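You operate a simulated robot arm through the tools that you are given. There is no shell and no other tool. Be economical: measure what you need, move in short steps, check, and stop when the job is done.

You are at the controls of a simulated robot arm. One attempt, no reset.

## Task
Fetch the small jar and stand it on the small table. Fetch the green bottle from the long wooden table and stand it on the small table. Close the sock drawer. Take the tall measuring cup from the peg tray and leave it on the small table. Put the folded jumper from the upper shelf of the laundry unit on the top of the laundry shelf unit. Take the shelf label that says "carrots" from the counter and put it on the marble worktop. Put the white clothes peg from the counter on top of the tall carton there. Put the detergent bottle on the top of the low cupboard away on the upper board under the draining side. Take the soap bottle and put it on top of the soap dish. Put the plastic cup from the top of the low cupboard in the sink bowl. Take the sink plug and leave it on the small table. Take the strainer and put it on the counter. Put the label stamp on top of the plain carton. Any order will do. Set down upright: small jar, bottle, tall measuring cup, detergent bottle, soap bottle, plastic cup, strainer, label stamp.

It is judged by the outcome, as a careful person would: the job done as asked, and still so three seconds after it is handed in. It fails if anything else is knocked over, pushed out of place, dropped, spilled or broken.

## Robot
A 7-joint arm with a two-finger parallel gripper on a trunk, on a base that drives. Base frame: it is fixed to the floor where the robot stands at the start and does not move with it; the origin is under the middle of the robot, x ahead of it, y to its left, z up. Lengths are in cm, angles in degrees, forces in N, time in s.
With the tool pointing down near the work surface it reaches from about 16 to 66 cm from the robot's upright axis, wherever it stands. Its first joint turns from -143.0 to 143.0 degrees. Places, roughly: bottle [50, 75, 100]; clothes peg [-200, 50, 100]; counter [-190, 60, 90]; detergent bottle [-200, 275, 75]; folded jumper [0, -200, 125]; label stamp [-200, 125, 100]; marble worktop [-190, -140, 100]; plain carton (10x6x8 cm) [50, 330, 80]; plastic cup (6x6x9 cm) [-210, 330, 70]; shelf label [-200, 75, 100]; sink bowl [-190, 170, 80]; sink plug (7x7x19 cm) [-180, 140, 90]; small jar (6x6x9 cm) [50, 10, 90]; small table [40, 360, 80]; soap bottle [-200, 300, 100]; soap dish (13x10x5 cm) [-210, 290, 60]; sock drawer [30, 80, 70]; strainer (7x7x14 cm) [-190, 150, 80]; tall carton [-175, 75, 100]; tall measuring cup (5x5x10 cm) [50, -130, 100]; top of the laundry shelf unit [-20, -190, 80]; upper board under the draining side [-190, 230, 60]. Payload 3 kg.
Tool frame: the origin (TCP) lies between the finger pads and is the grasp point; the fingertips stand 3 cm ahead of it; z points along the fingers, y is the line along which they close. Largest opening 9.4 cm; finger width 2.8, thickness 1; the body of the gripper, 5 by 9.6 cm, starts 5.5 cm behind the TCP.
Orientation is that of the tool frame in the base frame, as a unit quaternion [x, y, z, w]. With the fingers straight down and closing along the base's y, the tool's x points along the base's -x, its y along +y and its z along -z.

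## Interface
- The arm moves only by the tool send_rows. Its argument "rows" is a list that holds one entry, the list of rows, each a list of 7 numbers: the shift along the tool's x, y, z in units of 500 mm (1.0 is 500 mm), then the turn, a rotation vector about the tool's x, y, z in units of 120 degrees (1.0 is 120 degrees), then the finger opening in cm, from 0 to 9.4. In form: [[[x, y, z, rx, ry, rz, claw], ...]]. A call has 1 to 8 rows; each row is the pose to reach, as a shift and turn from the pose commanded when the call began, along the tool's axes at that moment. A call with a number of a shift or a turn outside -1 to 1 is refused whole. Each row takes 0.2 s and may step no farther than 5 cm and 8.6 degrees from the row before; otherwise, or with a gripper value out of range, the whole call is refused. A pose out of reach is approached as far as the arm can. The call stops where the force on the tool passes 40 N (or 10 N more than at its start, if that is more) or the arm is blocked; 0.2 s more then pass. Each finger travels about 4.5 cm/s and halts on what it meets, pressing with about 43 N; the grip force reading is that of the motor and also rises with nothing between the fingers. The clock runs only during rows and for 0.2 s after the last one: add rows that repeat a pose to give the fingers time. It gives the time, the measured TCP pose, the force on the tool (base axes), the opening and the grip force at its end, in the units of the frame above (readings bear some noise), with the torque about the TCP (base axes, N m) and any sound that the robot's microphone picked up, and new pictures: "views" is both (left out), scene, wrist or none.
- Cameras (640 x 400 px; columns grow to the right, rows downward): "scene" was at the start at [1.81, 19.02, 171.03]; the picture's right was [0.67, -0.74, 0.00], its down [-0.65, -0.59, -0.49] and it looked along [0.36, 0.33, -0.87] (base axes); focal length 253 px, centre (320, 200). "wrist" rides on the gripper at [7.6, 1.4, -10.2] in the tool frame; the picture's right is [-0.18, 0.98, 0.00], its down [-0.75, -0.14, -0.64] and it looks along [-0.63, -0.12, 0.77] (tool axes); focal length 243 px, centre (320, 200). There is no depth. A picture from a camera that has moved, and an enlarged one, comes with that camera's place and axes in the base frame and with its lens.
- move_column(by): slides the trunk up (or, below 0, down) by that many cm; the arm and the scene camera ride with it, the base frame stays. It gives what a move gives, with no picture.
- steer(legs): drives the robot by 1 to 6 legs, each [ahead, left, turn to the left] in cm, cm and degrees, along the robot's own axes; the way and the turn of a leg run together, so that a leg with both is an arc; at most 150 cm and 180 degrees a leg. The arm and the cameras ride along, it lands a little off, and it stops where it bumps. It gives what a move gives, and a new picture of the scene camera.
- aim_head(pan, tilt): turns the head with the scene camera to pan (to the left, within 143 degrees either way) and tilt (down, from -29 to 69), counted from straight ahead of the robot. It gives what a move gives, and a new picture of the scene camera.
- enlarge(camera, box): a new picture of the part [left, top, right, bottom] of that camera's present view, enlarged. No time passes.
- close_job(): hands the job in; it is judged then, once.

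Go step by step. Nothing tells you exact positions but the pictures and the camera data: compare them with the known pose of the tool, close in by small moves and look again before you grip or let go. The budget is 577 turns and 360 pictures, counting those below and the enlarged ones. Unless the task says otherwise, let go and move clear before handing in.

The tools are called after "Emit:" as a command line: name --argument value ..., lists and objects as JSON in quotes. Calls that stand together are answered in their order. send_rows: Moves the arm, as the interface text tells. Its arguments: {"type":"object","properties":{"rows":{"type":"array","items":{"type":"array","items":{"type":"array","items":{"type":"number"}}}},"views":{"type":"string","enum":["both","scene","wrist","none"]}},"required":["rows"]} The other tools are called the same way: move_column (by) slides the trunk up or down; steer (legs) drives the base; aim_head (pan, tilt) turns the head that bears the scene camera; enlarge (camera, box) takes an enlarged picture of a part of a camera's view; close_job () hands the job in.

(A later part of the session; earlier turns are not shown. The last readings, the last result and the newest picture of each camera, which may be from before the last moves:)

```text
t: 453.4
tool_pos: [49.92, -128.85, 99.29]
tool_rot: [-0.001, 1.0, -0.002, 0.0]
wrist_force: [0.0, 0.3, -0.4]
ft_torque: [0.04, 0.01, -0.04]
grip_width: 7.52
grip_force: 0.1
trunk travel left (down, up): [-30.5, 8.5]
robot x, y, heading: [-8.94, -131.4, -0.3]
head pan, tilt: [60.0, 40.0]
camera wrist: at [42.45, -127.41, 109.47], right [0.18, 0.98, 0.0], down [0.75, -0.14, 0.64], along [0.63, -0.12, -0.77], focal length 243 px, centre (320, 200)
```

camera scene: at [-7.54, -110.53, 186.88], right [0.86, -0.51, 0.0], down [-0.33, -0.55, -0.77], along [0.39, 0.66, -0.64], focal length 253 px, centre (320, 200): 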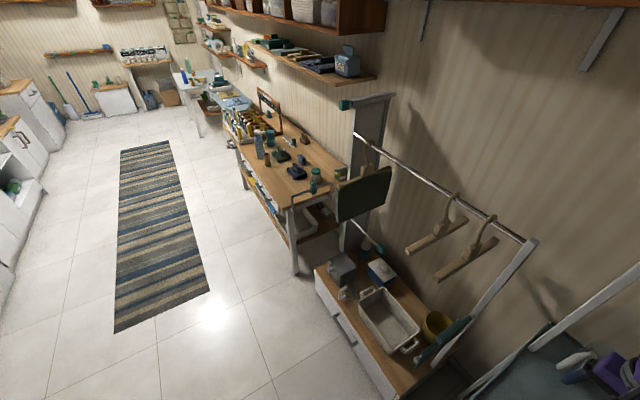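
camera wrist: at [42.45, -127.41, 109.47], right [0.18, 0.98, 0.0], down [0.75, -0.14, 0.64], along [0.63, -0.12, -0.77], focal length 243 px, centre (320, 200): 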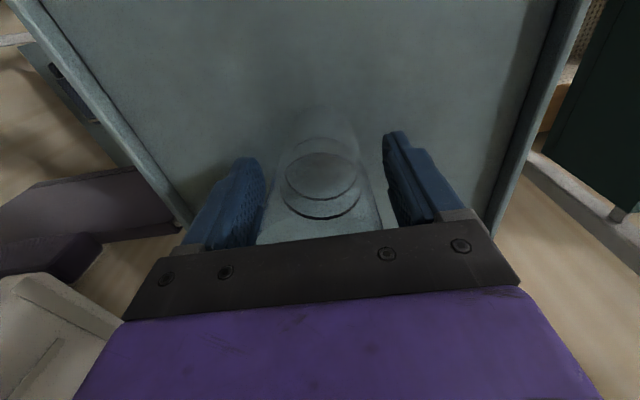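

Emit:
send_rows --rows '[[[0, 0, 0, 0, 0, 0, 6], [0, 0, 0, 0, 0, 0, 5], [0, 0, 0, 0, 0, 0, 4], [0, 0, 0, 0, 0, 0, 3], [0, 0, 0, 0, 0, 0, 3]]]' --views "wrist"

```text
t: 454.6
tool_pos: [49.87, -128.96, 99.3]
tool_rot: [0.0, 1.0, -0.001, 0.0]
wrist_force: [0.4, -0.3, 0.3]
ft_torque: [0.01, 0.0, -0.01]
grip_width: 4.65
grip_force: 43.5
trunk travel left (down, up): [-30.5, 8.5]
robot x, y, heading: [-9.43, -131.35, -0.1]
head pan, tilt: [60.0, 40.0]
camera wrist: at [42.42, -127.41, 109.47], right [0.18, 0.98, 0.0], down [0.75, -0.14, 0.64], along [0.63, -0.12, -0.77], focal length 243 px, centre (320, 200)
```

wrist: 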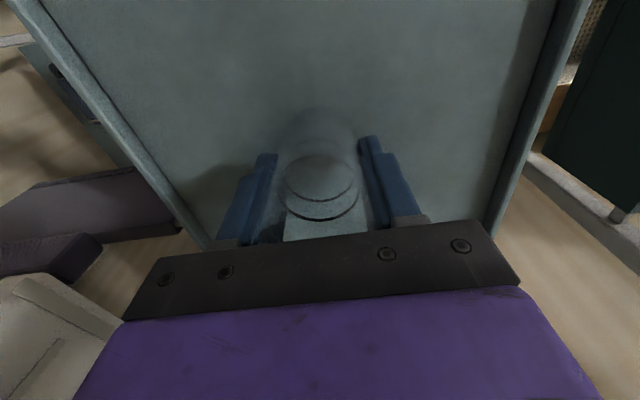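

Held at 4.65 cm. Lift gently.

Emit:
send_rows --rows '[[[0, 0, -0.015, 0, 0, 0, 3], [0, 0, -0.04, 0, 0, 0, 3], [0, 0, -0.09, 0, 0, 0, 3], [0, 0, -0.16, 0, 0, 0, 3], [0, 0, -0.24, 0, 0, 0, 3], [0, 0, -0.32, 0, 0, 0, 3], [0, 0, -0.4, 0, 0, 0, 3]]]' --views "wrist"

```text
t: 456.2
tool_pos: [49.76, -128.96, 119.41]
tool_rot: [0.0, 1.0, -0.002, 0.0]
wrist_force: [0.7, -0.4, -0.2]
ft_torque: [-0.04, -0.03, -0.02]
grip_width: 4.64
grip_force: 43.2
trunk travel left (down, up): [-30.5, 8.5]
robot x, y, heading: [-9.32, -131.68, -0.2]
head pan, tilt: [60.0, 40.0]
camera wrist: at [42.29, -127.48, 129.64], right [0.18, 0.98, 0.0], down [0.75, -0.14, 0.64], along [0.63, -0.12, -0.77], focal length 243 px, centre (320, 200)
```

wrist: 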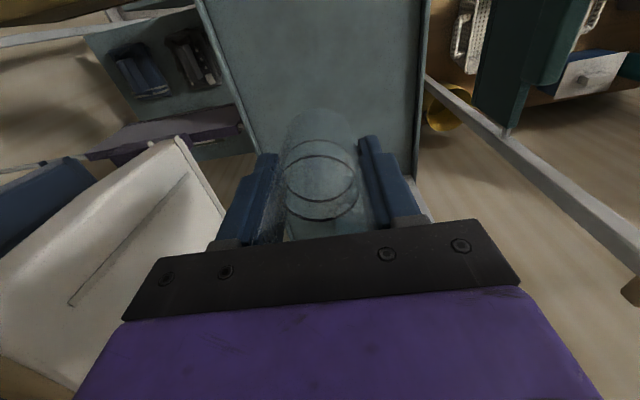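

Cup held upright. I back away and drive the long way to the small table.

Emit:
steer --legs '[[-45, 0, 0], [0, 150, 0], [0, 150, 0], [0, 150, 0], [0, 35, 0]]'

Emit:
aim_head --pan -10 --tilt 45

Emit:
send_rows --rows '[[[0, 0, 0, 0, 0, 0, 3]]]' --views "wrist"

```text
t: 481.8
tool_pos: [0.15, 355.87, 119.4]
tool_rot: [-0.013, 1.0, 0.004, 0.0]
wrist_force: [0.8, 0.1, 0.0]
ft_torque: [0.03, 0.05, 0.03]
grip_width: 4.64
grip_force: 43.0
trunk travel left (down, up): [-30.5, 8.5]
robot x, y, heading: [-59.1, 353.12, 1.4]
head pan, tilt: [60.0, 40.0]
camera scene: at [-57.8, 371.35, 187.16], right [0.88, -0.48, -0.01], down [-0.31, -0.55, -0.77], along [0.37, 0.68, -0.63], focal length 253 px, centre (320, 200)
```

scene: 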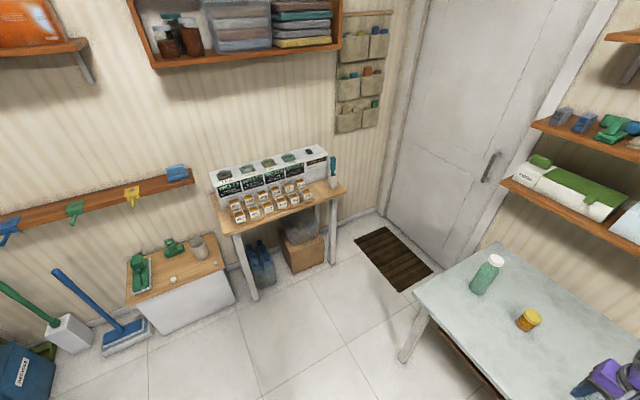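

```text
t: 483.2
tool_pos: [-0.03, 357.18, 119.38]
tool_rot: [-0.013, 1.0, -0.001, 0.0]
wrist_force: [0.0, 0.0, -0.2]
ft_torque: [0.01, 0.0, 0.02]
grip_width: 4.61
grip_force: 43.1
trunk travel left (down, up): [-30.5, 8.5]
robot x, y, heading: [-58.84, 352.77, 1.2]
head pan, tilt: [-10.0, 45.0]
camera scene: at [-53.93, 366.18, 186.06], right [-0.15, -0.99, 0.0], down [-0.7, 0.1, -0.71], along [0.7, -0.11, -0.71], focal length 253 px, centre (320, 200)
```

scene: 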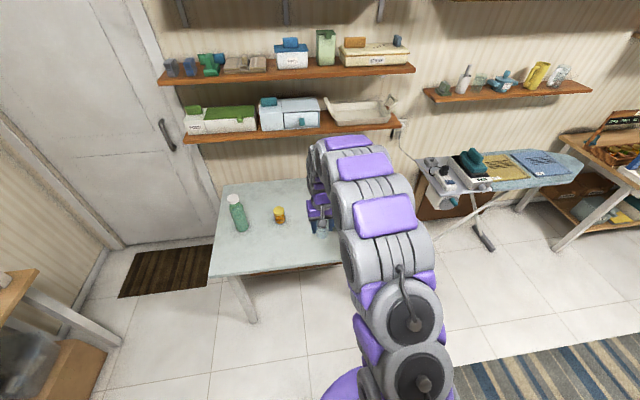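

```text
t: 483.6
tool_pos: [-0.08, 357.86, 119.47]
tool_rot: [-0.014, 1.0, -0.004, 0.001]
wrist_force: [0.1, 0.4, -1.7]
ft_torque: [0.03, -0.02, 0.0]
grip_width: 4.63
grip_force: 43.3
trunk travel left (down, up): [-30.5, 8.5]
robot x, y, heading: [-59.08, 352.96, 1.4]
head pan, tilt: [-10.0, 45.0]
camera wrist: at [-7.66, 359.16, 129.6], right [0.16, 0.99, -0.01], down [0.76, -0.11, 0.64], along [0.64, -0.11, -0.76], focal length 243 px, centre (320, 200)
```

wrist: 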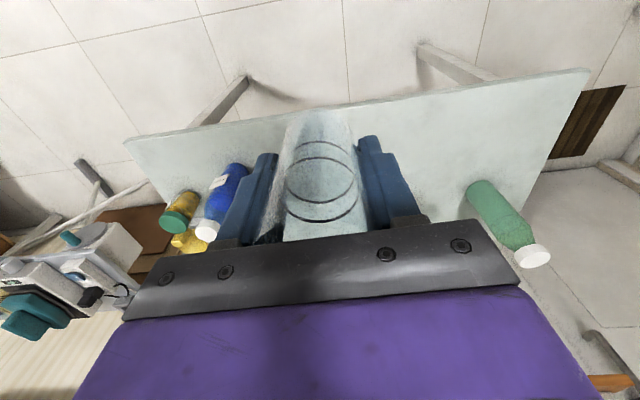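

Emit:
steer --legs '[[38, 0, -1.4]]'

Emit:
send_rows --rows '[[[0, 0, 0.04, 0, 0, 0, 3], [0, 0, 0.1, 0, 0, 0, 3], [0, 0, 0.18, 0, 0, 0, 3], [0, 0, 0.26, 0, 0, 0, 3], [0, 0, 0.34, 0, 0, 0, 3], [0, 0, 0.42, 0, 0, 0, 3]]]' --views "wrist"

```text
t: 486.0
tool_pos: [38.0, 355.48, 119.52]
tool_rot: [-0.003, 1.0, 0.001, 0.0]
wrist_force: [-0.2, -0.5, 0.0]
ft_torque: [-0.06, -0.01, 0.04]
grip_width: 4.64
grip_force: 42.7
trunk travel left (down, up): [-30.5, 8.5]
robot x, y, heading: [-20.85, 353.43, -0.2]
head pan, tilt: [-10.0, 45.0]
camera scene: at [-15.62, 364.08, 186.21], right [-0.17, -0.98, -0.01], down [-0.7, 0.13, -0.7], along [0.69, -0.12, -0.71], focal length 253 px, centre (320, 200)
```

scene: 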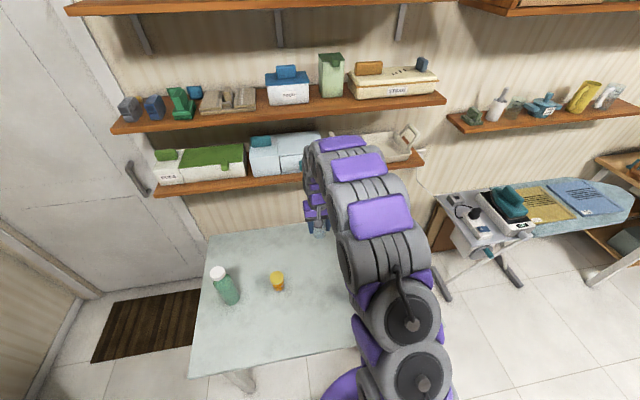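

```text
t: 487.4
tool_pos: [38.04, 356.68, 98.43]
tool_rot: [-0.002, 1.0, -0.006, 0.003]
wrist_force: [-0.3, -0.1, -0.8]
ft_torque: [0.0, 0.03, -0.03]
grip_width: 4.63
grip_force: 43.3
trunk travel left (down, up): [-30.5, 8.5]
robot x, y, heading: [-21.11, 353.02, 0.0]
head pan, tilt: [-10.0, 45.0]
camera wrist: at [30.43, 358.23, 108.63], right [0.18, 0.98, -0.01], down [0.75, -0.13, 0.65], along [0.64, -0.12, -0.76], focal length 243 px, centre (320, 200)
```

wrist: 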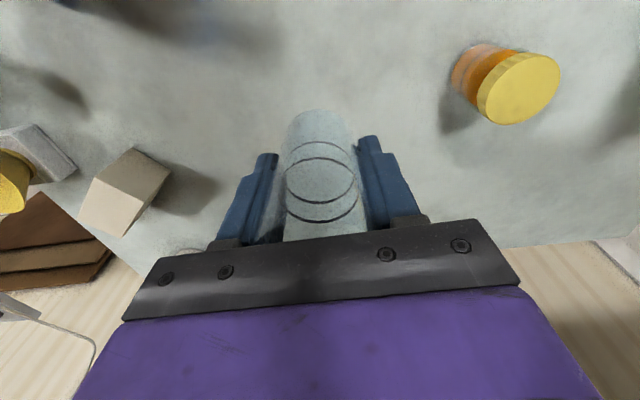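

Emit:
send_rows --rows '[[[0, 0, 0.08, 0, 0, 0, 3], [0, 0, 0.16, 0, 0, 0, 3], [0, 0, 0.22, 0, 0, 0, 3], [0, 0, 0.25, 0, 0, 0, 3], [0, 0, 0.265, 0, 0, 0, 3], [0, 0, 0.28, 0, 0, 0, 3], [0, 0, 0.29, 0, 0, 0, 3], [0, 0, 0.3, 0, 0, 0, 3]]]' --views "none"

Emit:
send_rows --rows '[[[0, 0, 0.008, 0, 0, 0, 3], [0, 0, 0.016, 0, 0, 0, 3], [0, 0, 0.024, 0, 0, 0, 3], [0, 0, 0.032, 0, 0, 0, 3], [0, 0, 0.04, 0, 0, 0, 3]]]' --views "wrist"

```text
t: 489.2
tool_pos: [37.74, 356.3, 83.49]
tool_rot: [-0.002, 1.0, -0.005, 0.0]
wrist_force: [-0.6, 1.0, -0.3]
ft_torque: [0.0, 0.01, -0.01]
grip_width: 4.63
grip_force: 43.2
trunk travel left (down, up): [-30.5, 8.5]
robot x, y, heading: [-21.04, 352.9, 0.2]
head pan, tilt: [-10.0, 45.0]
```

```text
t: 490.5
tool_pos: [38.17, 356.15, 81.99]
tool_rot: [-0.003, 1.0, -0.004, 0.005]
wrist_force: [-3.3, -0.5, 22.0]
ft_torque: [0.2, 0.24, 0.0]
grip_width: 4.65
grip_force: 44.0
trunk travel left (down, up): [-30.5, 8.5]
robot x, y, heading: [-21.04, 353.05, 0.1]
head pan, tilt: [-10.0, 45.0]
stopped in row 5: the force on the tool passed its limit at 45 N (the readings are from after the stop); the commanded pose is now the measured one
camera wrist: at [30.6, 357.77, 92.05], right [0.18, 0.98, -0.01], down [0.75, -0.13, 0.65], along [0.64, -0.12, -0.76], focal length 243 px, centre (320, 200)
```

wrist: 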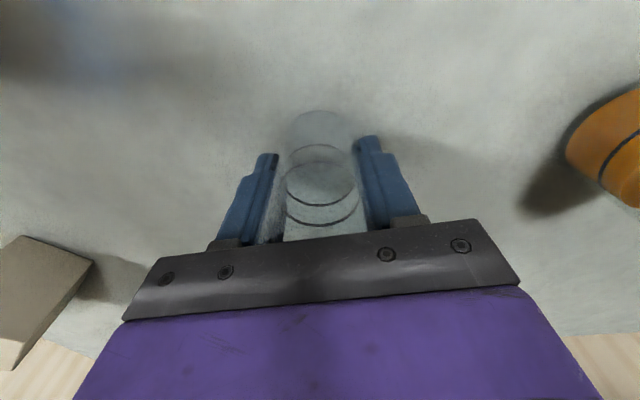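

Touchdown. Release and rise.

Emit:
send_rows --rows '[[[0, 0, -0.005, 0, 0, 0, 3.5], [0, 0, -0.005, 0, 0, 0, 5.2], [0, 0, -0.005, 0, 0, 0, 7], [0, 0, -0.005, 0, 0, 0, 7.5], [0, 0, -0.06, 0, 0, 0, 7.5], [0, 0, -0.14, 0, 0, 0, 7.5], [0, 0, -0.23, 0, 0, 0, 7.5], [0, 0, -0.32, 0, 0, 0, 7.5]]]' --views "wrist"

```text
t: 492.3
tool_pos: [38.1, 356.44, 98.12]
tool_rot: [-0.003, 1.0, -0.005, 0.004]
wrist_force: [0.7, -0.3, -0.5]
ft_torque: [0.0, -0.01, -0.03]
grip_width: 7.48
grip_force: 0.2
trunk travel left (down, up): [-30.5, 8.5]
robot x, y, heading: [-21.01, 353.38, 0.1]
head pan, tilt: [-10.0, 45.0]
camera wrist: at [30.46, 357.91, 108.15], right [0.18, 0.98, -0.01], down [0.75, -0.13, 0.65], along [0.64, -0.12, -0.76], focal length 243 px, centre (320, 200)
```

wrist: 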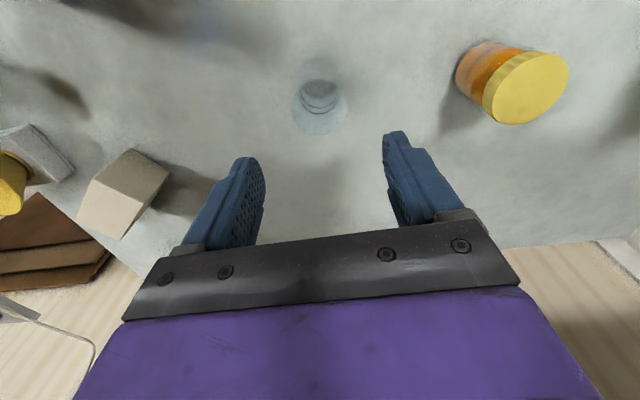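

The measuring cup stands. I retract, turn around and drive to the sink plug at ≈(-186, 134).

Emit:
send_rows --rows '[[[0.02, 0, -0.08, 0.003, 0.003, 0, 6], [0.04, 0, -0.17, 0.005, 0.004, 0, 6], [0.06, 0, -0.26, 0.005, 0.004, 0, 6], [0.08, 0, -0.35, 0.005, 0.004, 0, 6], [0.12, 0, -0.42, 0.005, 0.004, 0, 6]]]' --views "none"

Emit:
steer --legs '[[-45, 0, 0], [0, 0, 180], [0, 110, 0], [0, 107, 0], [30, 0, 0]]'

Emit:
send_rows --rows '[[[0, 0, 0, 0, 0, 0, 6]]]' --views "wrist"

```text
t: 493.5
tool_pos: [31.61, 356.5, 118.79]
tool_rot: [-0.002, 1.0, -0.01, -0.001]
wrist_force: [-0.2, -0.4, 0.2]
ft_torque: [0.02, -0.02, 0.01]
grip_width: 6.03
grip_force: 0.0
trunk travel left (down, up): [-30.5, 8.5]
robot x, y, heading: [-21.02, 353.3, 0.0]
head pan, tilt: [-10.0, 45.0]
```

```text
t: 515.6
tool_pos: [-148.86, 133.31, 118.74]
tool_rot: [1.0, 0.001, 0.002, -0.006]
wrist_force: [-0.3, -0.2, 0.4]
ft_torque: [-0.04, -0.04, -0.02]
grip_width: 6.01
grip_force: 0.0
trunk travel left (down, up): [-30.5, 8.5]
robot x, y, heading: [-95.67, 135.96, 179.8]
head pan, tilt: [-10.0, 45.0]
camera scene: at [-101.56, 123.54, 186.14], right [0.18, 0.98, 0.0], down [0.7, -0.13, -0.7], along [-0.69, 0.12, -0.71], focal length 253 px, centre (320, 200)
```

scene: 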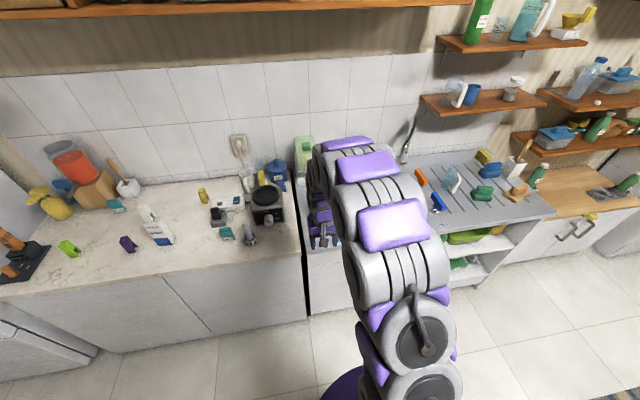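

```text
t: 516.0
tool_pos: [-148.44, 132.72, 118.76]
tool_rot: [1.0, 0.002, 0.001, -0.009]
wrist_force: [-0.7, 0.6, 0.6]
ft_torque: [0.01, 0.0, -0.01]
grip_width: 6.01
grip_force: 0.0
trunk travel left (down, up): [-30.5, 8.5]
robot x, y, heading: [-95.92, 135.68, 180.1]
head pan, tilt: [-10.0, 45.0]
camera wrist: at [-140.8, 131.15, 128.93], right [-0.18, -0.98, -0.02], down [-0.75, 0.13, 0.64], along [-0.63, 0.13, -0.77], focal length 243 px, centre (320, 200)
```

wrist: 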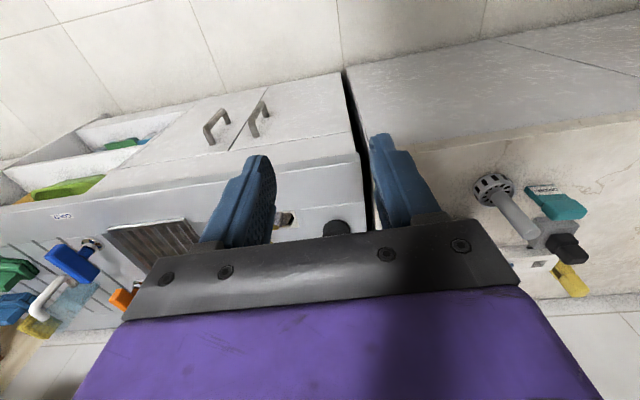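

Emit:
enlarge --camera "scene" --box '[195, 150, 315, 250]'

Emit:
enlarge --camera "scene" --box '[255, 155, 305, 200]'

```text
4.00 times, centred on (255, 200) of scene
camera zoom: at [-101.43, 122.96, 186.11], right [0.18, 0.98, 0.0], down [0.7, -0.12, -0.71], along [-0.69, 0.12, -0.71], focal length 1014 px, centre (580, 200)
```

zoom: 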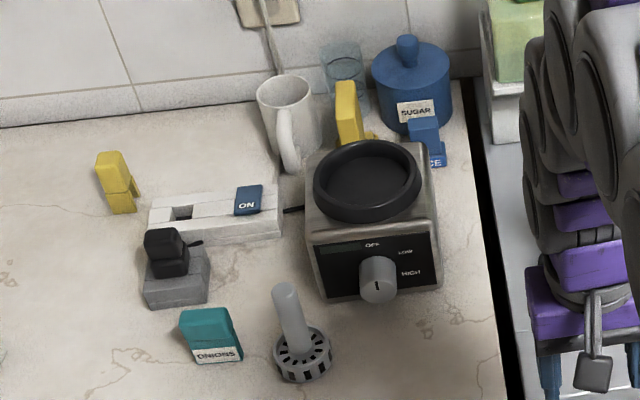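

```text
8.89 times, centred on (280, 178) of scene
camera zoom: at [-101.43, 122.96, 186.11], right [0.18, 0.98, 0.0], down [0.7, -0.12, -0.71], along [-0.69, 0.12, -0.71], focal length 2252 px, centre (676, 400)
```

zoom: 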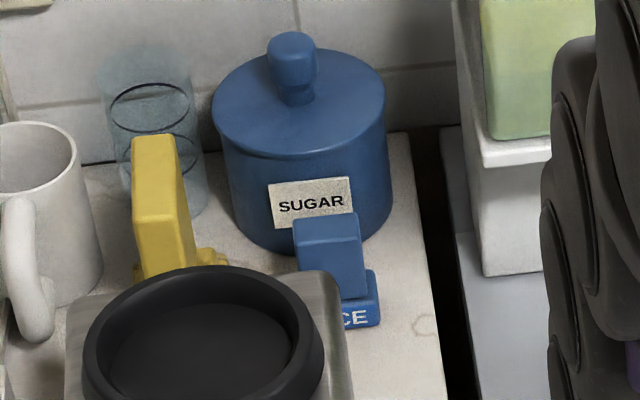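

The blue stamp behind the scale (text "…ICE", near SUGAR) fits the label stamp's given place. First the sink plug: I drive ahead over it.

Emit:
steer --legs '[[32, 0, 0]]'

Emit:
send_rows --rows '[[[0, 0, 0, 0, 0, 0, 6], [0, 0, 0, 0, 0, 0, 6], [0, 0, 0, 0, 0, 0, 6]]]' --views "wrist"

```text
t: 518.1
tool_pos: [-180.32, 133.24, 118.75]
tool_rot: [1.0, 0.001, 0.001, -0.007]
wrist_force: [-0.6, -0.1, -0.1]
ft_torque: [0.0, -0.03, -0.01]
grip_width: 6.02
grip_force: 0.1
trunk travel left (down, up): [-30.5, 8.5]
robot x, y, heading: [-127.44, 135.85, 179.6]
head pan, tilt: [-10.0, 45.0]
camera scene: at [-133.24, 122.94, 186.09], right [0.18, 0.98, 0.0], down [0.7, -0.12, -0.71], along [-0.69, 0.13, -0.71], focal length 253 px, centre (320, 200)
```

scene: 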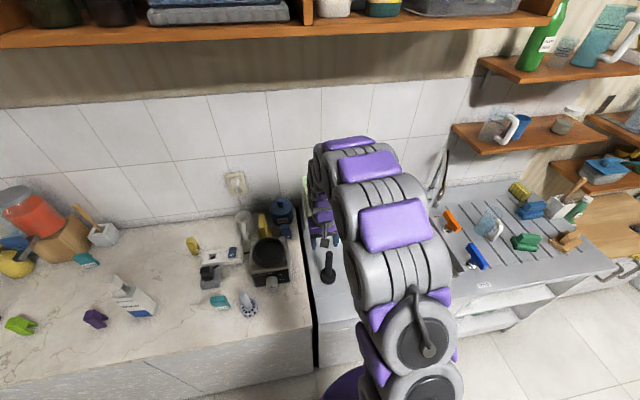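

```text
t: 518.9
tool_pos: [-180.08, 133.26, 118.9]
tool_rot: [1.0, 0.0, 0.0, -0.007]
wrist_force: [-0.1, 0.5, 0.5]
ft_torque: [0.03, 0.03, 0.0]
grip_width: 6.01
grip_force: 0.1
trunk travel left (down, up): [-30.5, 8.5]
robot x, y, heading: [-127.13, 135.95, 180.0]
head pan, tilt: [-10.0, 45.0]
camera wrist: at [-172.3, 131.68, 128.98], right [-0.18, -0.98, -0.01], down [-0.75, 0.13, 0.64], along [-0.63, 0.13, -0.77], focal length 243 px, centre (320, 200)
```

wrist: 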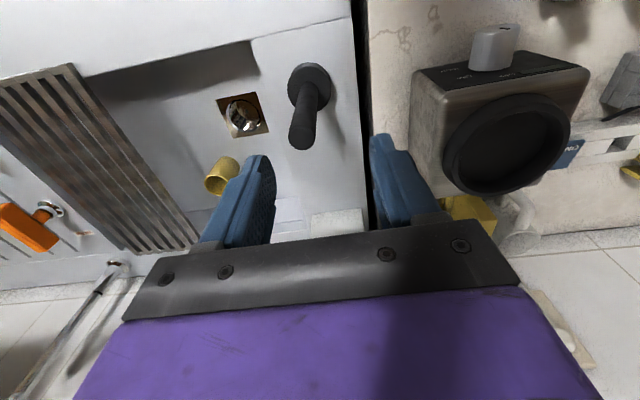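

Plug handle at (-182.2, 135.5), top z≈106.5. Descend and grip.

Emit:
send_rows --rows '[[[-0.042, -0.044, 0.06, -0.006, 0, 0, 6], [-0.042, -0.044, 0.14, -0.006, 0, 0, 6], [-0.042, -0.044, 0.2, -0.006, 0, 0, 6], [-0.042, -0.044, 0.24, -0.006, 0, 0, 6], [-0.042, -0.044, 0.24, -0.006, 0, 0, 6]]]' --views "wrist"

```text
t: 520.1
tool_pos: [-182.12, 135.76, 106.82]
tool_rot: [1.0, -0.001, 0.0, -0.001]
wrist_force: [0.5, 0.4, 0.1]
ft_torque: [-0.03, -0.03, -0.01]
grip_width: 6.0
grip_force: 0.0
trunk travel left (down, up): [-30.5, 8.5]
robot x, y, heading: [-127.5, 136.12, 180.0]
head pan, tilt: [-10.0, 45.0]
camera wrist: at [-174.4, 134.4, 117.0], right [-0.18, -0.98, 0.0], down [-0.75, 0.14, 0.64], along [-0.63, 0.12, -0.77], focal length 243 px, centre (320, 200)
```

wrist: 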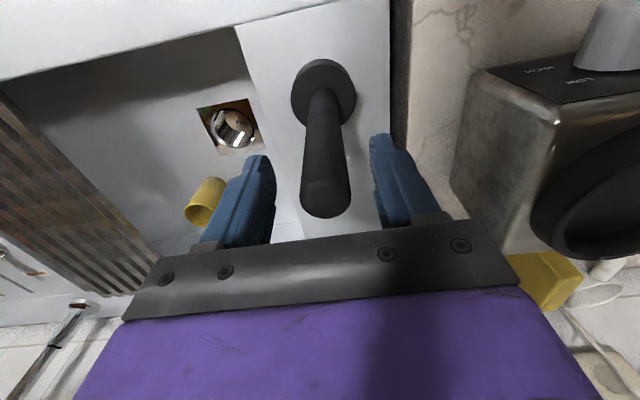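

Emit:
send_rows --rows '[[[0, 0, 0.05, 0, 0, 0, 6], [0, 0, 0.085, 0, 0, 0, 6], [0, 0, 0.085, 0, 0, 0, 4], [0, 0, 0.085, 0, 0, 0, 2], [0, 0, 0.085, 0, 0, 0, 1], [0, 0, 0.085, 0, 0, 0, 1]]]' --views "wrist"

```text
t: 521.5
tool_pos: [-182.23, 135.47, 102.65]
tool_rot: [1.0, 0.001, -0.001, -0.001]
wrist_force: [-4.1, -10.7, 13.2]
ft_torque: [-1.45, 0.32, -0.13]
grip_width: 2.58
grip_force: 28.2
trunk travel left (down, up): [-30.5, 8.5]
robot x, y, heading: [-127.27, 135.95, 179.7]
head pan, tilt: [-10.0, 45.0]
camera wrist: at [-174.44, 134.12, 112.83], right [-0.18, -0.98, 0.0], down [-0.75, 0.14, 0.64], along [-0.63, 0.12, -0.77], focal length 243 px, centre (320, 200)
```

wrist: 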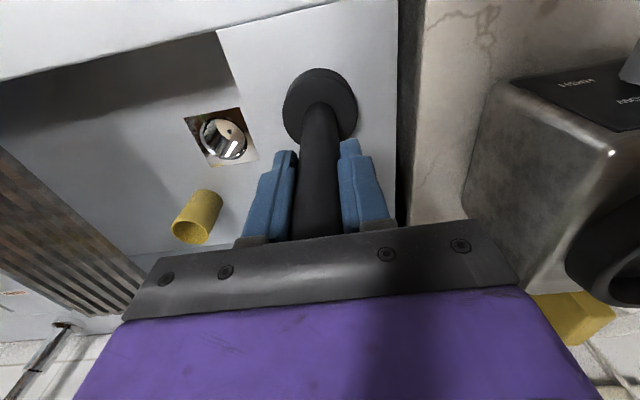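

Emit:
send_rows --rows '[[[0, 0, -0.02, 0, 0, 0, 0.5], [0, 0, -0.06, 0, 0, 0, 0.5], [0, 0, -0.12, 0, 0, 0, 0.5], [0, 0, -0.2, 0, 0, 0, 0.5], [0, 0, -0.28, 0, 0, 0, 0.5], [0, 0, -0.36, 0, 0, 0, 0.5]]]' --views "wrist"

```text
t: 522.9
tool_pos: [-182.06, 135.92, 120.73]
tool_rot: [1.0, 0.0, 0.001, 0.0]
wrist_force: [0.2, 0.4, -2.6]
ft_torque: [0.01, 0.0, -0.03]
grip_width: 2.56
grip_force: 43.4
trunk travel left (down, up): [-30.5, 8.5]
robot x, y, heading: [-127.59, 136.02, 179.9]
head pan, tilt: [-10.0, 45.0]
camera wrist: at [-174.28, 134.39, 130.86], right [-0.18, -0.98, 0.0], down [-0.75, 0.14, 0.64], along [-0.63, 0.12, -0.77], focal length 243 px, centre (320, 200)
```

wrist: 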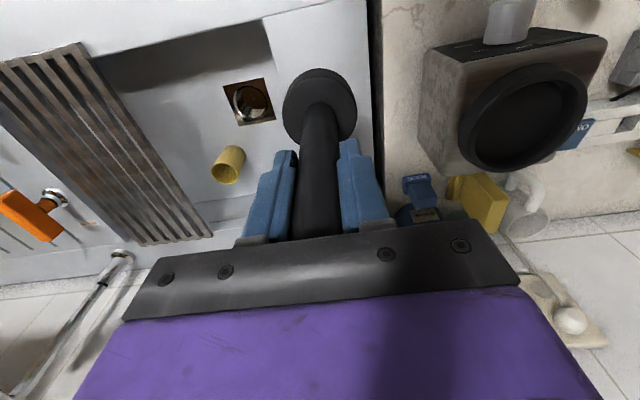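

Plug held. While here I read the blue stamp.

Emit:
enlarge --camera "wrist" --box '[380, 150, 540, 250]'

```text
4.00 times, centred on (460, 200) of wrist
camera zoom: at [-174.28, 134.39, 130.86], right [-0.18, -0.98, 0.0], down [-0.75, 0.14, 0.64], along [-0.63, 0.12, -0.77], focal length 970 px, centre (-240, 200)
```

zoom: 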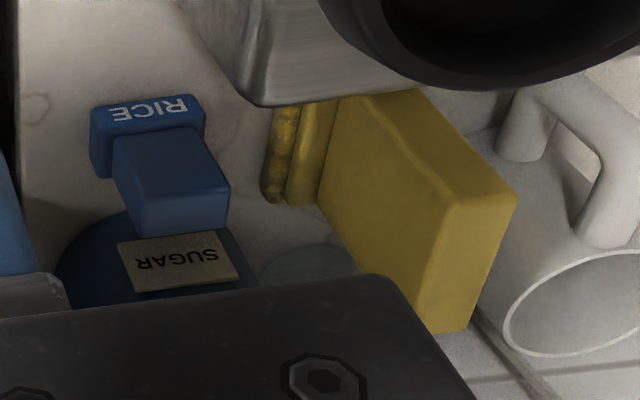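

It says RICE on a stamp base — that is the label stamp; (-208.4, 119.8). Now I deliver the plug to the small table.

Emit:
steer --legs '[[-40, 0, 0], [0, 0, -180], [0, 115, 0], [0, 115, 0], [45, 0, 0]]'

Emit:
send_rows --rows '[[[0, 0, 0, 0, 0, 0, 0.5], [0, 0, 0, 0, 0, 0, 0.5]]]' --views "wrist"

```text
t: 546.0
tool_pos: [18.41, 362.28, 120.59]
tool_rot: [0.015, 1.0, 0.001, -0.001]
wrist_force: [0.0, -0.6, -1.8]
ft_torque: [-0.06, 0.03, 0.01]
grip_width: 2.52
grip_force: 42.6
trunk travel left (down, up): [-30.5, 8.5]
robot x, y, heading: [-36.41, 363.59, -1.9]
head pan, tilt: [-10.0, 45.0]
camera scene: at [-30.56, 376.06, 186.11], right [-0.21, -0.98, 0.0], down [-0.69, 0.15, -0.7], along [0.69, -0.15, -0.71], focal length 253 px, centre (320, 200)
```

scene: 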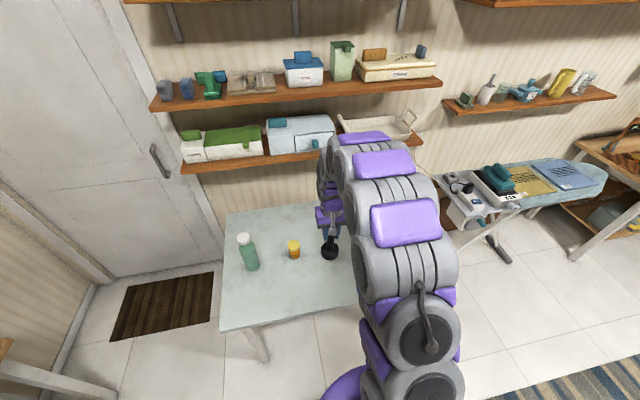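

```text
t: 546.6
tool_pos: [18.09, 362.43, 120.74]
tool_rot: [0.015, 1.0, 0.0, 0.0]
wrist_force: [0.4, 0.2, -2.8]
ft_torque: [-0.02, -0.03, 0.0]
grip_width: 2.51
grip_force: 42.9
trunk travel left (down, up): [-30.5, 8.5]
robot x, y, heading: [-36.74, 363.73, -2.0]
head pan, tilt: [-10.0, 45.0]
camera wrist: at [10.64, 364.08, 130.83], right [0.21, 0.98, 0.0], down [0.75, -0.16, 0.64], along [0.63, -0.14, -0.77], focal length 243 px, centre (320, 200)
```

wrist: 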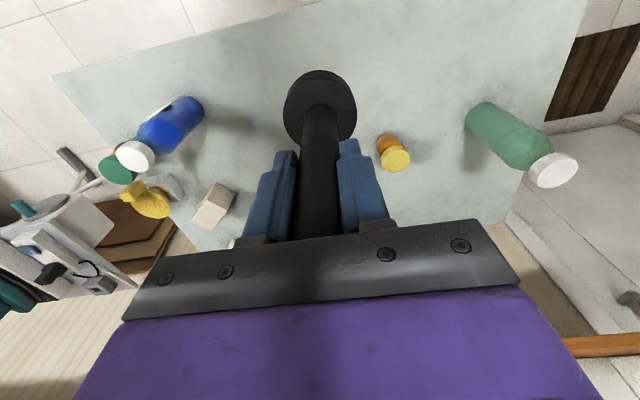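

Emit:
send_rows --rows '[[[-0.03, 0.015, 0.06, 0, 0, 0, 0.5], [-0.06, 0.03, 0.13, 0, 0, 0, 0.5], [-0.06, 0.03, 0.22, 0, 0, 0, 0.5], [-0.06, 0.03, 0.31, 0, 0, 0, 0.5], [-0.06, 0.03, 0.4, 0, 0, 0, 0.5], [-0.06, 0.03, 0.48, 0, 0, 0, 0.5], [-0.06, 0.03, 0.54, 0, 0, 0, 0.5]]]' --views "wrist"

Emit:
send_rows --rows '[[[0, 0, 0.014, 0, 0, 0, 0.5], [0, 0, 0.028, 0, 0, 0, 0.5], [0, 0, 0.04, 0, 0, 0, 0.5], [0, 0, 0.05, 0, 0, 0, 0.5], [0, 0, 0.06, 0, 0, 0, 0.5], [0, 0, 0.07, 0, 0, 0, 0.5], [0, 0, 0.08, 0, 0, 0, 0.5], [0, 0, 0.09, 0, 0, 0, 0.5]]]' --views "none"

```text
t: 548.2
tool_pos: [21.2, 363.65, 93.75]
tool_rot: [0.014, 1.0, 0.0, 0.002]
wrist_force: [-0.1, 0.1, -2.0]
ft_torque: [-0.01, 0.04, 0.01]
grip_width: 2.53
grip_force: 42.2
trunk travel left (down, up): [-30.5, 8.5]
robot x, y, heading: [-36.46, 363.78, -1.9]
head pan, tilt: [-10.0, 45.0]
camera wrist: at [13.73, 365.35, 103.85], right [0.21, 0.98, 0.0], down [0.75, -0.16, 0.64], along [0.63, -0.14, -0.77], focal length 243 px, centre (320, 200)
```

wrist: 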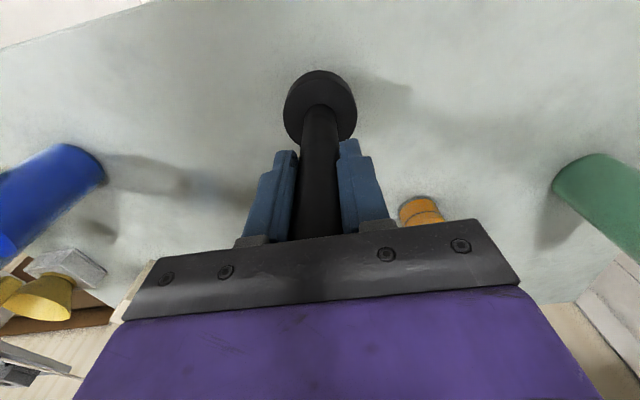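

```text
t: 549.6
tool_pos: [21.02, 363.75, 90.83]
tool_rot: [0.014, 1.0, 0.0, 0.003]
wrist_force: [-11.7, -1.9, 27.1]
ft_torque: [-0.45, 0.91, -0.14]
grip_width: 2.54
grip_force: 42.9
trunk travel left (down, up): [-30.5, 8.5]
robot x, y, heading: [-36.41, 363.87, -1.5]
head pan, tilt: [-10.0, 45.0]
stopped in row 7: the force on the tool passed its limit at 46 N (the readings are from after the stop); the commanded pose is now the measured one
```

Emit:
send_rows --rows '[[[0, 0, -0.006, 0, 0, 0, 1], [0, 0, -0.006, 0, 0, 0, 3.5], [0, 0, -0.006, 0, 0, 0, 5], [0, 0, -0.006, 0, 0, 0, 5], [0, 0, -0.06, 0, 0, 0, 5], [0, 0, -0.15, 0, 0, 0, 5], [0, 0, -0.24, 0, 0, 0, 5], [0, 0, -0.33, 0, 0, 0, 5]]]' --views "wrist"

```text
t: 551.5
tool_pos: [21.2, 363.84, 107.18]
tool_rot: [0.015, 1.0, 0.0, 0.004]
wrist_force: [-1.0, -0.3, 0.4]
ft_torque: [0.01, 0.0, 0.01]
grip_width: 5.01
grip_force: 0.1
trunk travel left (down, up): [-30.5, 8.5]
robot x, y, heading: [-36.56, 363.81, -1.9]
head pan, tilt: [-10.0, 45.0]
camera wrist: at [13.59, 365.43, 117.3], right [0.21, 0.98, 0.0], down [0.75, -0.16, 0.65], along [0.63, -0.14, -0.76], focal length 243 px, centre (320, 200)
```

wrist: 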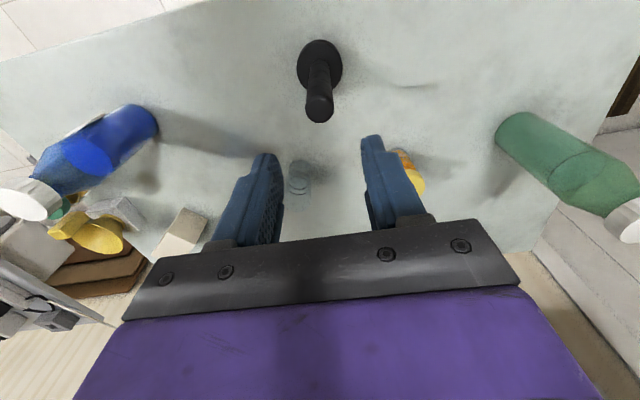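

The plug stands. Last item: the RICE label stamp. I raise, turn around and drive back to the counter.

Emit:
send_rows --rows '[[[0, 0, -0.08, 0, 0, 0, 6], [0, 0, -0.17, 0, 0.003, 0, 6], [0, 0, -0.26, 0, 0.003, 0, 6]]]' --views "none"

Emit:
steer --legs '[[-50, 0, 1.9], [0, 0, 180], [0, 121, 0], [0, 121, 0]]'

Emit:
send_rows --rows '[[[0, 0, 0, 0, 0, 0, 6], [0, 0, 0, 0, 0, 0, 6]]]' --views "wrist"

```text
t: 552.2
tool_pos: [21.05, 363.76, 120.08]
tool_rot: [0.015, 1.0, 0.0, 0.0]
wrist_force: [0.2, -0.5, 0.5]
ft_torque: [0.0, 0.01, 0.02]
grip_width: 6.02
grip_force: 0.0
trunk travel left (down, up): [-30.5, 8.5]
robot x, y, heading: [-36.62, 363.54, -1.7]
head pan, tilt: [-10.0, 45.0]
```

```text
t: 574.1
tool_pos: [-145.8, 119.35, 119.95]
tool_rot: [1.0, -0.003, 0.001, 0.0]
wrist_force: [-0.2, 0.0, -0.2]
ft_torque: [0.02, -0.02, -0.02]
grip_width: 5.99
grip_force: 0.0
trunk travel left (down, up): [-30.5, 8.5]
robot x, y, heading: [-87.8, 120.77, 179.4]
head pan, tilt: [-10.0, 45.0]
camera scene: at [-93.91, 107.87, 186.1], right [0.18, 0.98, 0.0], down [0.7, -0.13, -0.71], along [-0.69, 0.13, -0.71], focal length 253 px, centre (320, 200)
```

scene: 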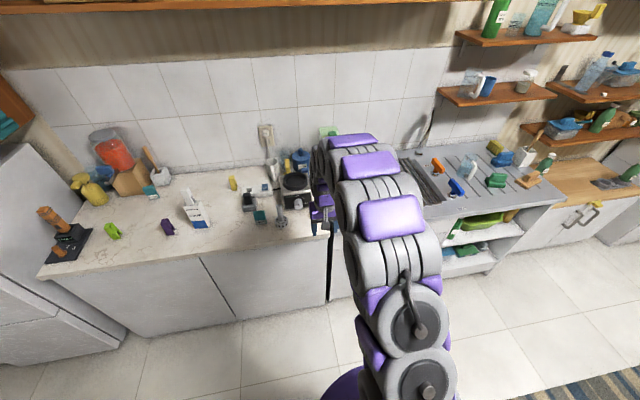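

```text
t: 574.7
tool_pos: [-145.51, 119.54, 120.04]
tool_rot: [1.0, -0.003, -0.001, 0.001]
wrist_force: [-0.3, -0.1, -0.2]
ft_torque: [0.02, 0.02, 0.02]
grip_width: 6.0
grip_force: 0.1
trunk travel left (down, up): [-30.5, 8.5]
robot x, y, heading: [-87.95, 120.7, 179.4]
head pan, tilt: [-10.0, 45.0]
camera wrist: at [-137.68, 118.03, 130.25], right [-0.19, -0.98, 0.0], down [-0.75, 0.15, 0.64], along [-0.63, 0.12, -0.77], focal length 243 px, centre (320, 200)
```

wrist: 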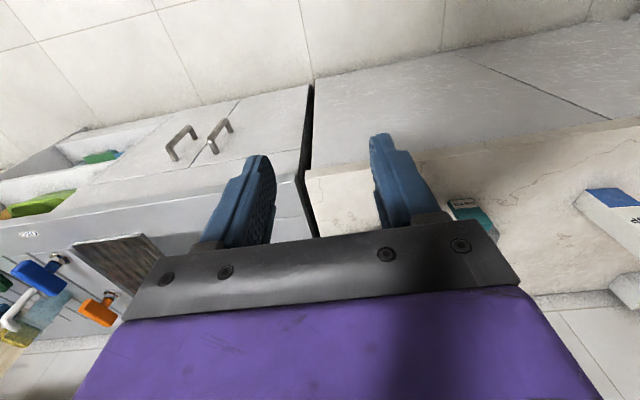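

Emit:
steer --legs '[[50, 0.5, 0.6]]'

Emit:
send_rows --rows '[[[0, 0, 0, 0, 0, 0, 6], [-0.06, 0, 0, 0, 0, 0, 6], [-0.12, 0, 0, 0, 0, 0, 6], [-0.12, 0, 0, 0, 0, 0, 6], [-0.12, 0, 0, 0, 0, 0, 6]]]' --views "wrist"

```text
t: 577.6
tool_pos: [-195.64, 118.57, 120.11]
tool_rot: [1.0, 0.002, 0.0, 0.0]
wrist_force: [0.5, 0.1, -0.2]
ft_torque: [0.0, -0.01, -0.02]
grip_width: 5.99
grip_force: 0.1
trunk travel left (down, up): [-30.5, 8.5]
robot x, y, heading: [-138.16, 119.98, -179.9]
head pan, tilt: [-10.0, 45.0]
camera scene: at [-144.06, 107.67, 186.11], right [0.17, 0.98, 0.0], down [0.7, -0.12, -0.71], along [-0.69, 0.12, -0.71], focal length 253 px, centre (320, 200)
```

scene: 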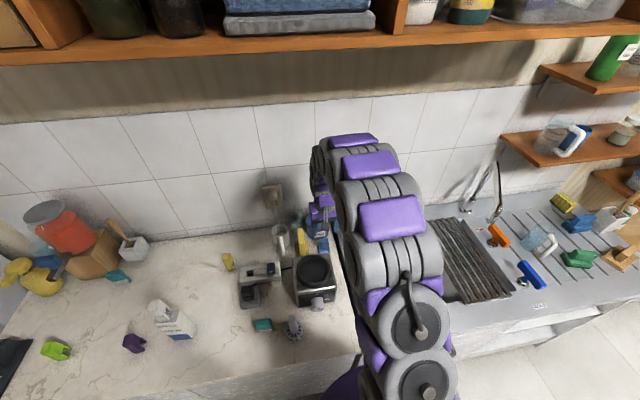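

```text
t: 578.8
tool_pos: [-201.56, 118.37, 120.19]
tool_rot: [1.0, 0.003, 0.0, 0.0]
wrist_force: [-0.1, 0.1, 0.2]
ft_torque: [-0.01, 0.01, -0.01]
grip_width: 5.97
grip_force: 0.1
trunk travel left (down, up): [-30.5, 8.5]
robot x, y, heading: [-138.12, 120.63, -179.8]
head pan, tilt: [-10.0, 45.0]
camera wrist: at [-193.69, 117.14, 130.36], right [-0.18, -0.98, 0.0], down [-0.75, 0.14, 0.64], along [-0.63, 0.11, -0.77], focal length 243 px, centre (320, 200)
```

wrist: 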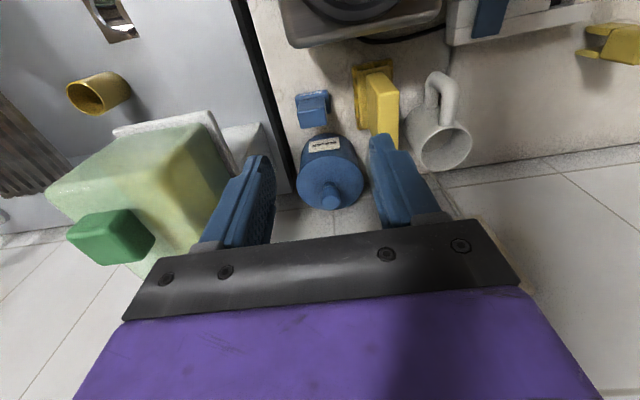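

Emit:
enlarge --camera "wrist" --box '[260, 40, 420, 220]'

```text
2.22 times, centred on (340, 130) of wrist
camera zoom: at [-193.69, 117.14, 130.36], right [-0.18, -0.98, 0.0], down [-0.75, 0.14, 0.64], along [-0.63, 0.11, -0.77], focal length 539 px, centre (276, 356)
```

zoom: 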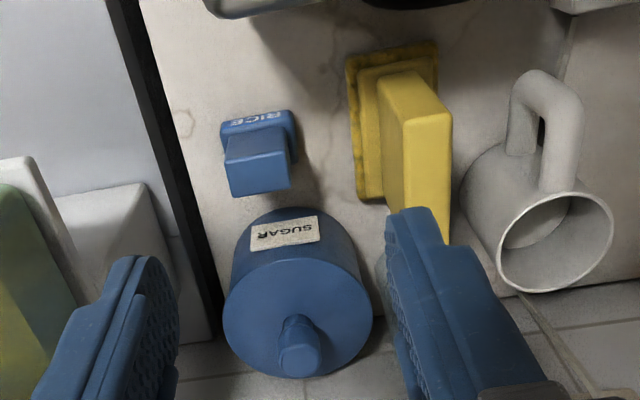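

Stamp handle ≈ (-207.5, 120.4), top z≈94.3, 4.2 cm wide. I edge closer and descend.

Emit:
steer --legs '[[4, 0, 0]]'

Emit:
send_rows --rows '[[[-0.02, -0.03, 0.05, 0, 0, 0, 6.4], [-0.04, -0.04, 0.12, 0, 0, 0, 6.4], [-0.04, -0.04, 0.2, 0, 0, 0, 6.4], [-0.04, -0.04, 0.28, 0, 0, 0, 6.4], [-0.04, -0.04, 0.28, 0, 0, 0, 6.4], [-0.04, -0.04, 0.28, 0, 0, 0, 6.4]]]' --views "wrist"

```text
t: 579.7
tool_pos: [-205.53, 118.25, 120.14]
tool_rot: [1.0, 0.005, 0.0, 0.0]
wrist_force: [0.1, -0.7, -0.7]
ft_torque: [0.03, -0.02, -0.01]
grip_width: 5.98
grip_force: 0.0
trunk travel left (down, up): [-30.5, 8.5]
robot x, y, heading: [-142.3, 120.5, -179.8]
head pan, tilt: [-10.0, 45.0]
camera scene: at [-148.09, 108.82, 186.31], right [0.17, 0.99, -0.01], down [0.7, -0.13, -0.7], along [-0.69, 0.12, -0.71], focal length 253 px, centre (320, 200)
```

scene: 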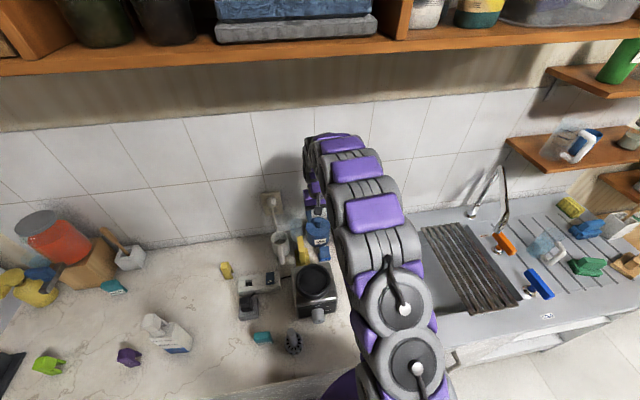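

```text
t: 581.1
tool_pos: [-207.25, 119.72, 106.29]
tool_rot: [1.0, 0.004, -0.002, -0.002]
wrist_force: [-0.2, -0.4, 0.6]
ft_torque: [-0.02, -0.01, 0.02]
grip_width: 6.39
grip_force: 0.0
trunk travel left (down, up): [-30.5, 8.5]
robot x, y, heading: [-142.03, 120.3, -179.8]
head pan, tilt: [-10.0, 45.0]
camera wrist: at [-199.42, 118.28, 116.51], right [-0.18, -0.98, -0.01], down [-0.75, 0.13, 0.65], along [-0.63, 0.12, -0.76], focal length 243 px, centre (320, 200)
```

wrist: 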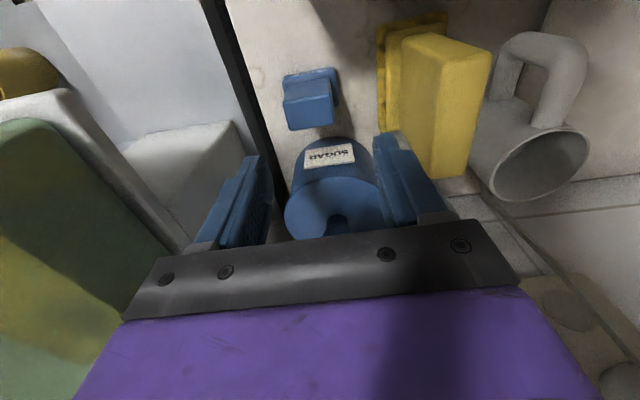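

Emit:
send_rows --rows '[[[0.003, -0.022, 0.06, 0, 0, 0, 6.4], [0.003, -0.022, 0.12, 0, 0, 0, 6.4], [0.003, -0.022, 0.17, 0, 0, 0, 6.4], [0.003, -0.022, 0.2, 0, 0, 0, 6.4], [0.003, -0.022, 0.2, 0, 0, 0, 6.4]]]' --views "wrist"

```text
t: 582.3
tool_pos: [-207.07, 120.87, 96.42]
tool_rot: [1.0, 0.004, -0.001, -0.002]
wrist_force: [0.6, 0.2, 0.7]
ft_torque: [0.0, -0.02, 0.02]
grip_width: 6.39
grip_force: 0.1
trunk travel left (down, up): [-30.5, 8.5]
robot x, y, heading: [-142.19, 120.55, -179.6]
head pan, tilt: [-10.0, 45.0]
camera wrist: at [-199.35, 119.46, 106.58], right [-0.18, -0.98, 0.0], down [-0.75, 0.13, 0.65], along [-0.64, 0.12, -0.76], focal length 243 px, centre (320, 200)
```

wrist: 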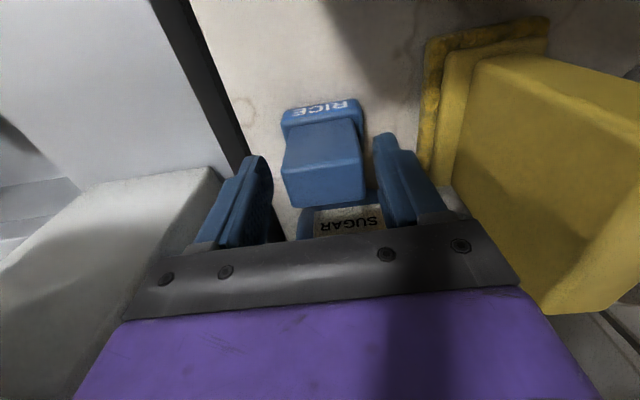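

Emit:
send_rows --rows '[[[0, 0, 0.025, 0, 0, 0, 6.4], [0, 0, 0.05, 0, 0, 0, 6.4], [0, 0, 0.05, 0, 0, 0, 5], [0, 0, 0.05, 0, 0, 0, 3.5], [0, 0, 0.05, 0, 0, 0, 2.5], [0, 0, 0.05, 0, 0, 0, 2.5]]]' --views "wrist"

```text
t: 583.7
tool_pos: [-207.17, 120.97, 93.88]
tool_rot: [1.0, 0.004, -0.002, -0.002]
wrist_force: [-0.3, 0.9, -0.1]
ft_torque: [-0.01, 0.03, 0.03]
grip_width: 5.1
grip_force: 42.4
trunk travel left (down, up): [-30.5, 8.5]
robot x, y, heading: [-141.94, 120.36, -179.9]
head pan, tilt: [-10.0, 45.0]
camera wrist: at [-199.32, 119.44, 104.08], right [-0.18, -0.98, 0.0], down [-0.75, 0.13, 0.65], along [-0.63, 0.12, -0.76], focal length 243 px, centre (320, 200)
```

wrist: 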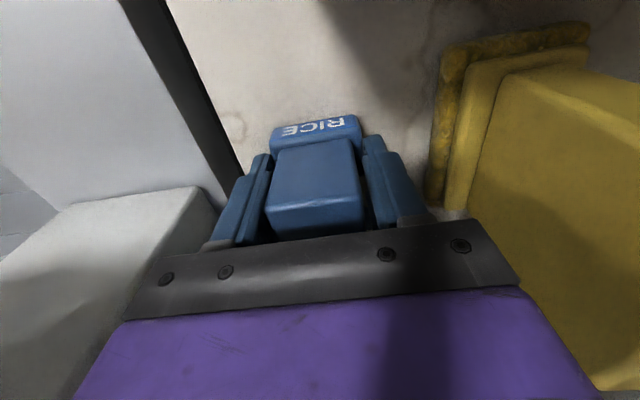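

Gripped at 5.1 cm. I lift slowly.

Emit:
send_rows --rows '[[[0, 0, -0.01, 0, 0, 0, 2.5], [0, 0, -0.03, 0, 0, 0, 2.5], [0, 0, -0.07, 0, 0, 0, 2.5], [0, 0, -0.12, 0, 0, 0, 2.5], [0, 0, -0.19, 0, 0, 0, 2.5], [0, 0, -0.27, 0, 0, 0, 2.5]]]' --views "wrist"

```text
t: 585.1
tool_pos: [-206.93, 120.75, 107.45]
tool_rot: [1.0, 0.003, -0.003, -0.002]
wrist_force: [0.7, 0.7, 0.1]
ft_torque: [0.0, -0.02, -0.03]
grip_width: 5.09
grip_force: 42.8
trunk travel left (down, up): [-30.5, 8.5]
robot x, y, heading: [-142.12, 120.75, -179.9]
head pan, tilt: [-10.0, 45.0]
camera wrist: at [-199.16, 119.34, 117.56], right [-0.18, -0.98, -0.01], down [-0.75, 0.13, 0.64], along [-0.63, 0.12, -0.76], focal length 243 px, centre (320, 200)
```

wrist: 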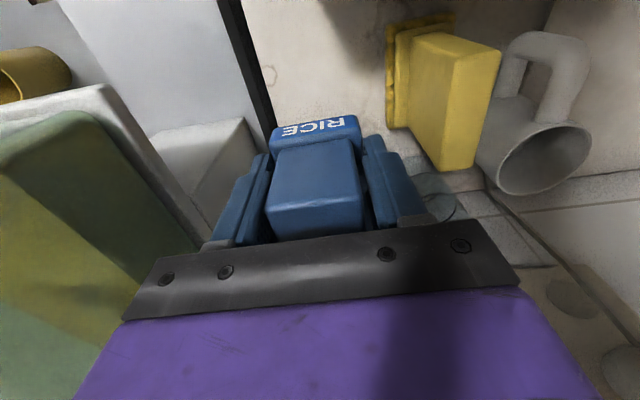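

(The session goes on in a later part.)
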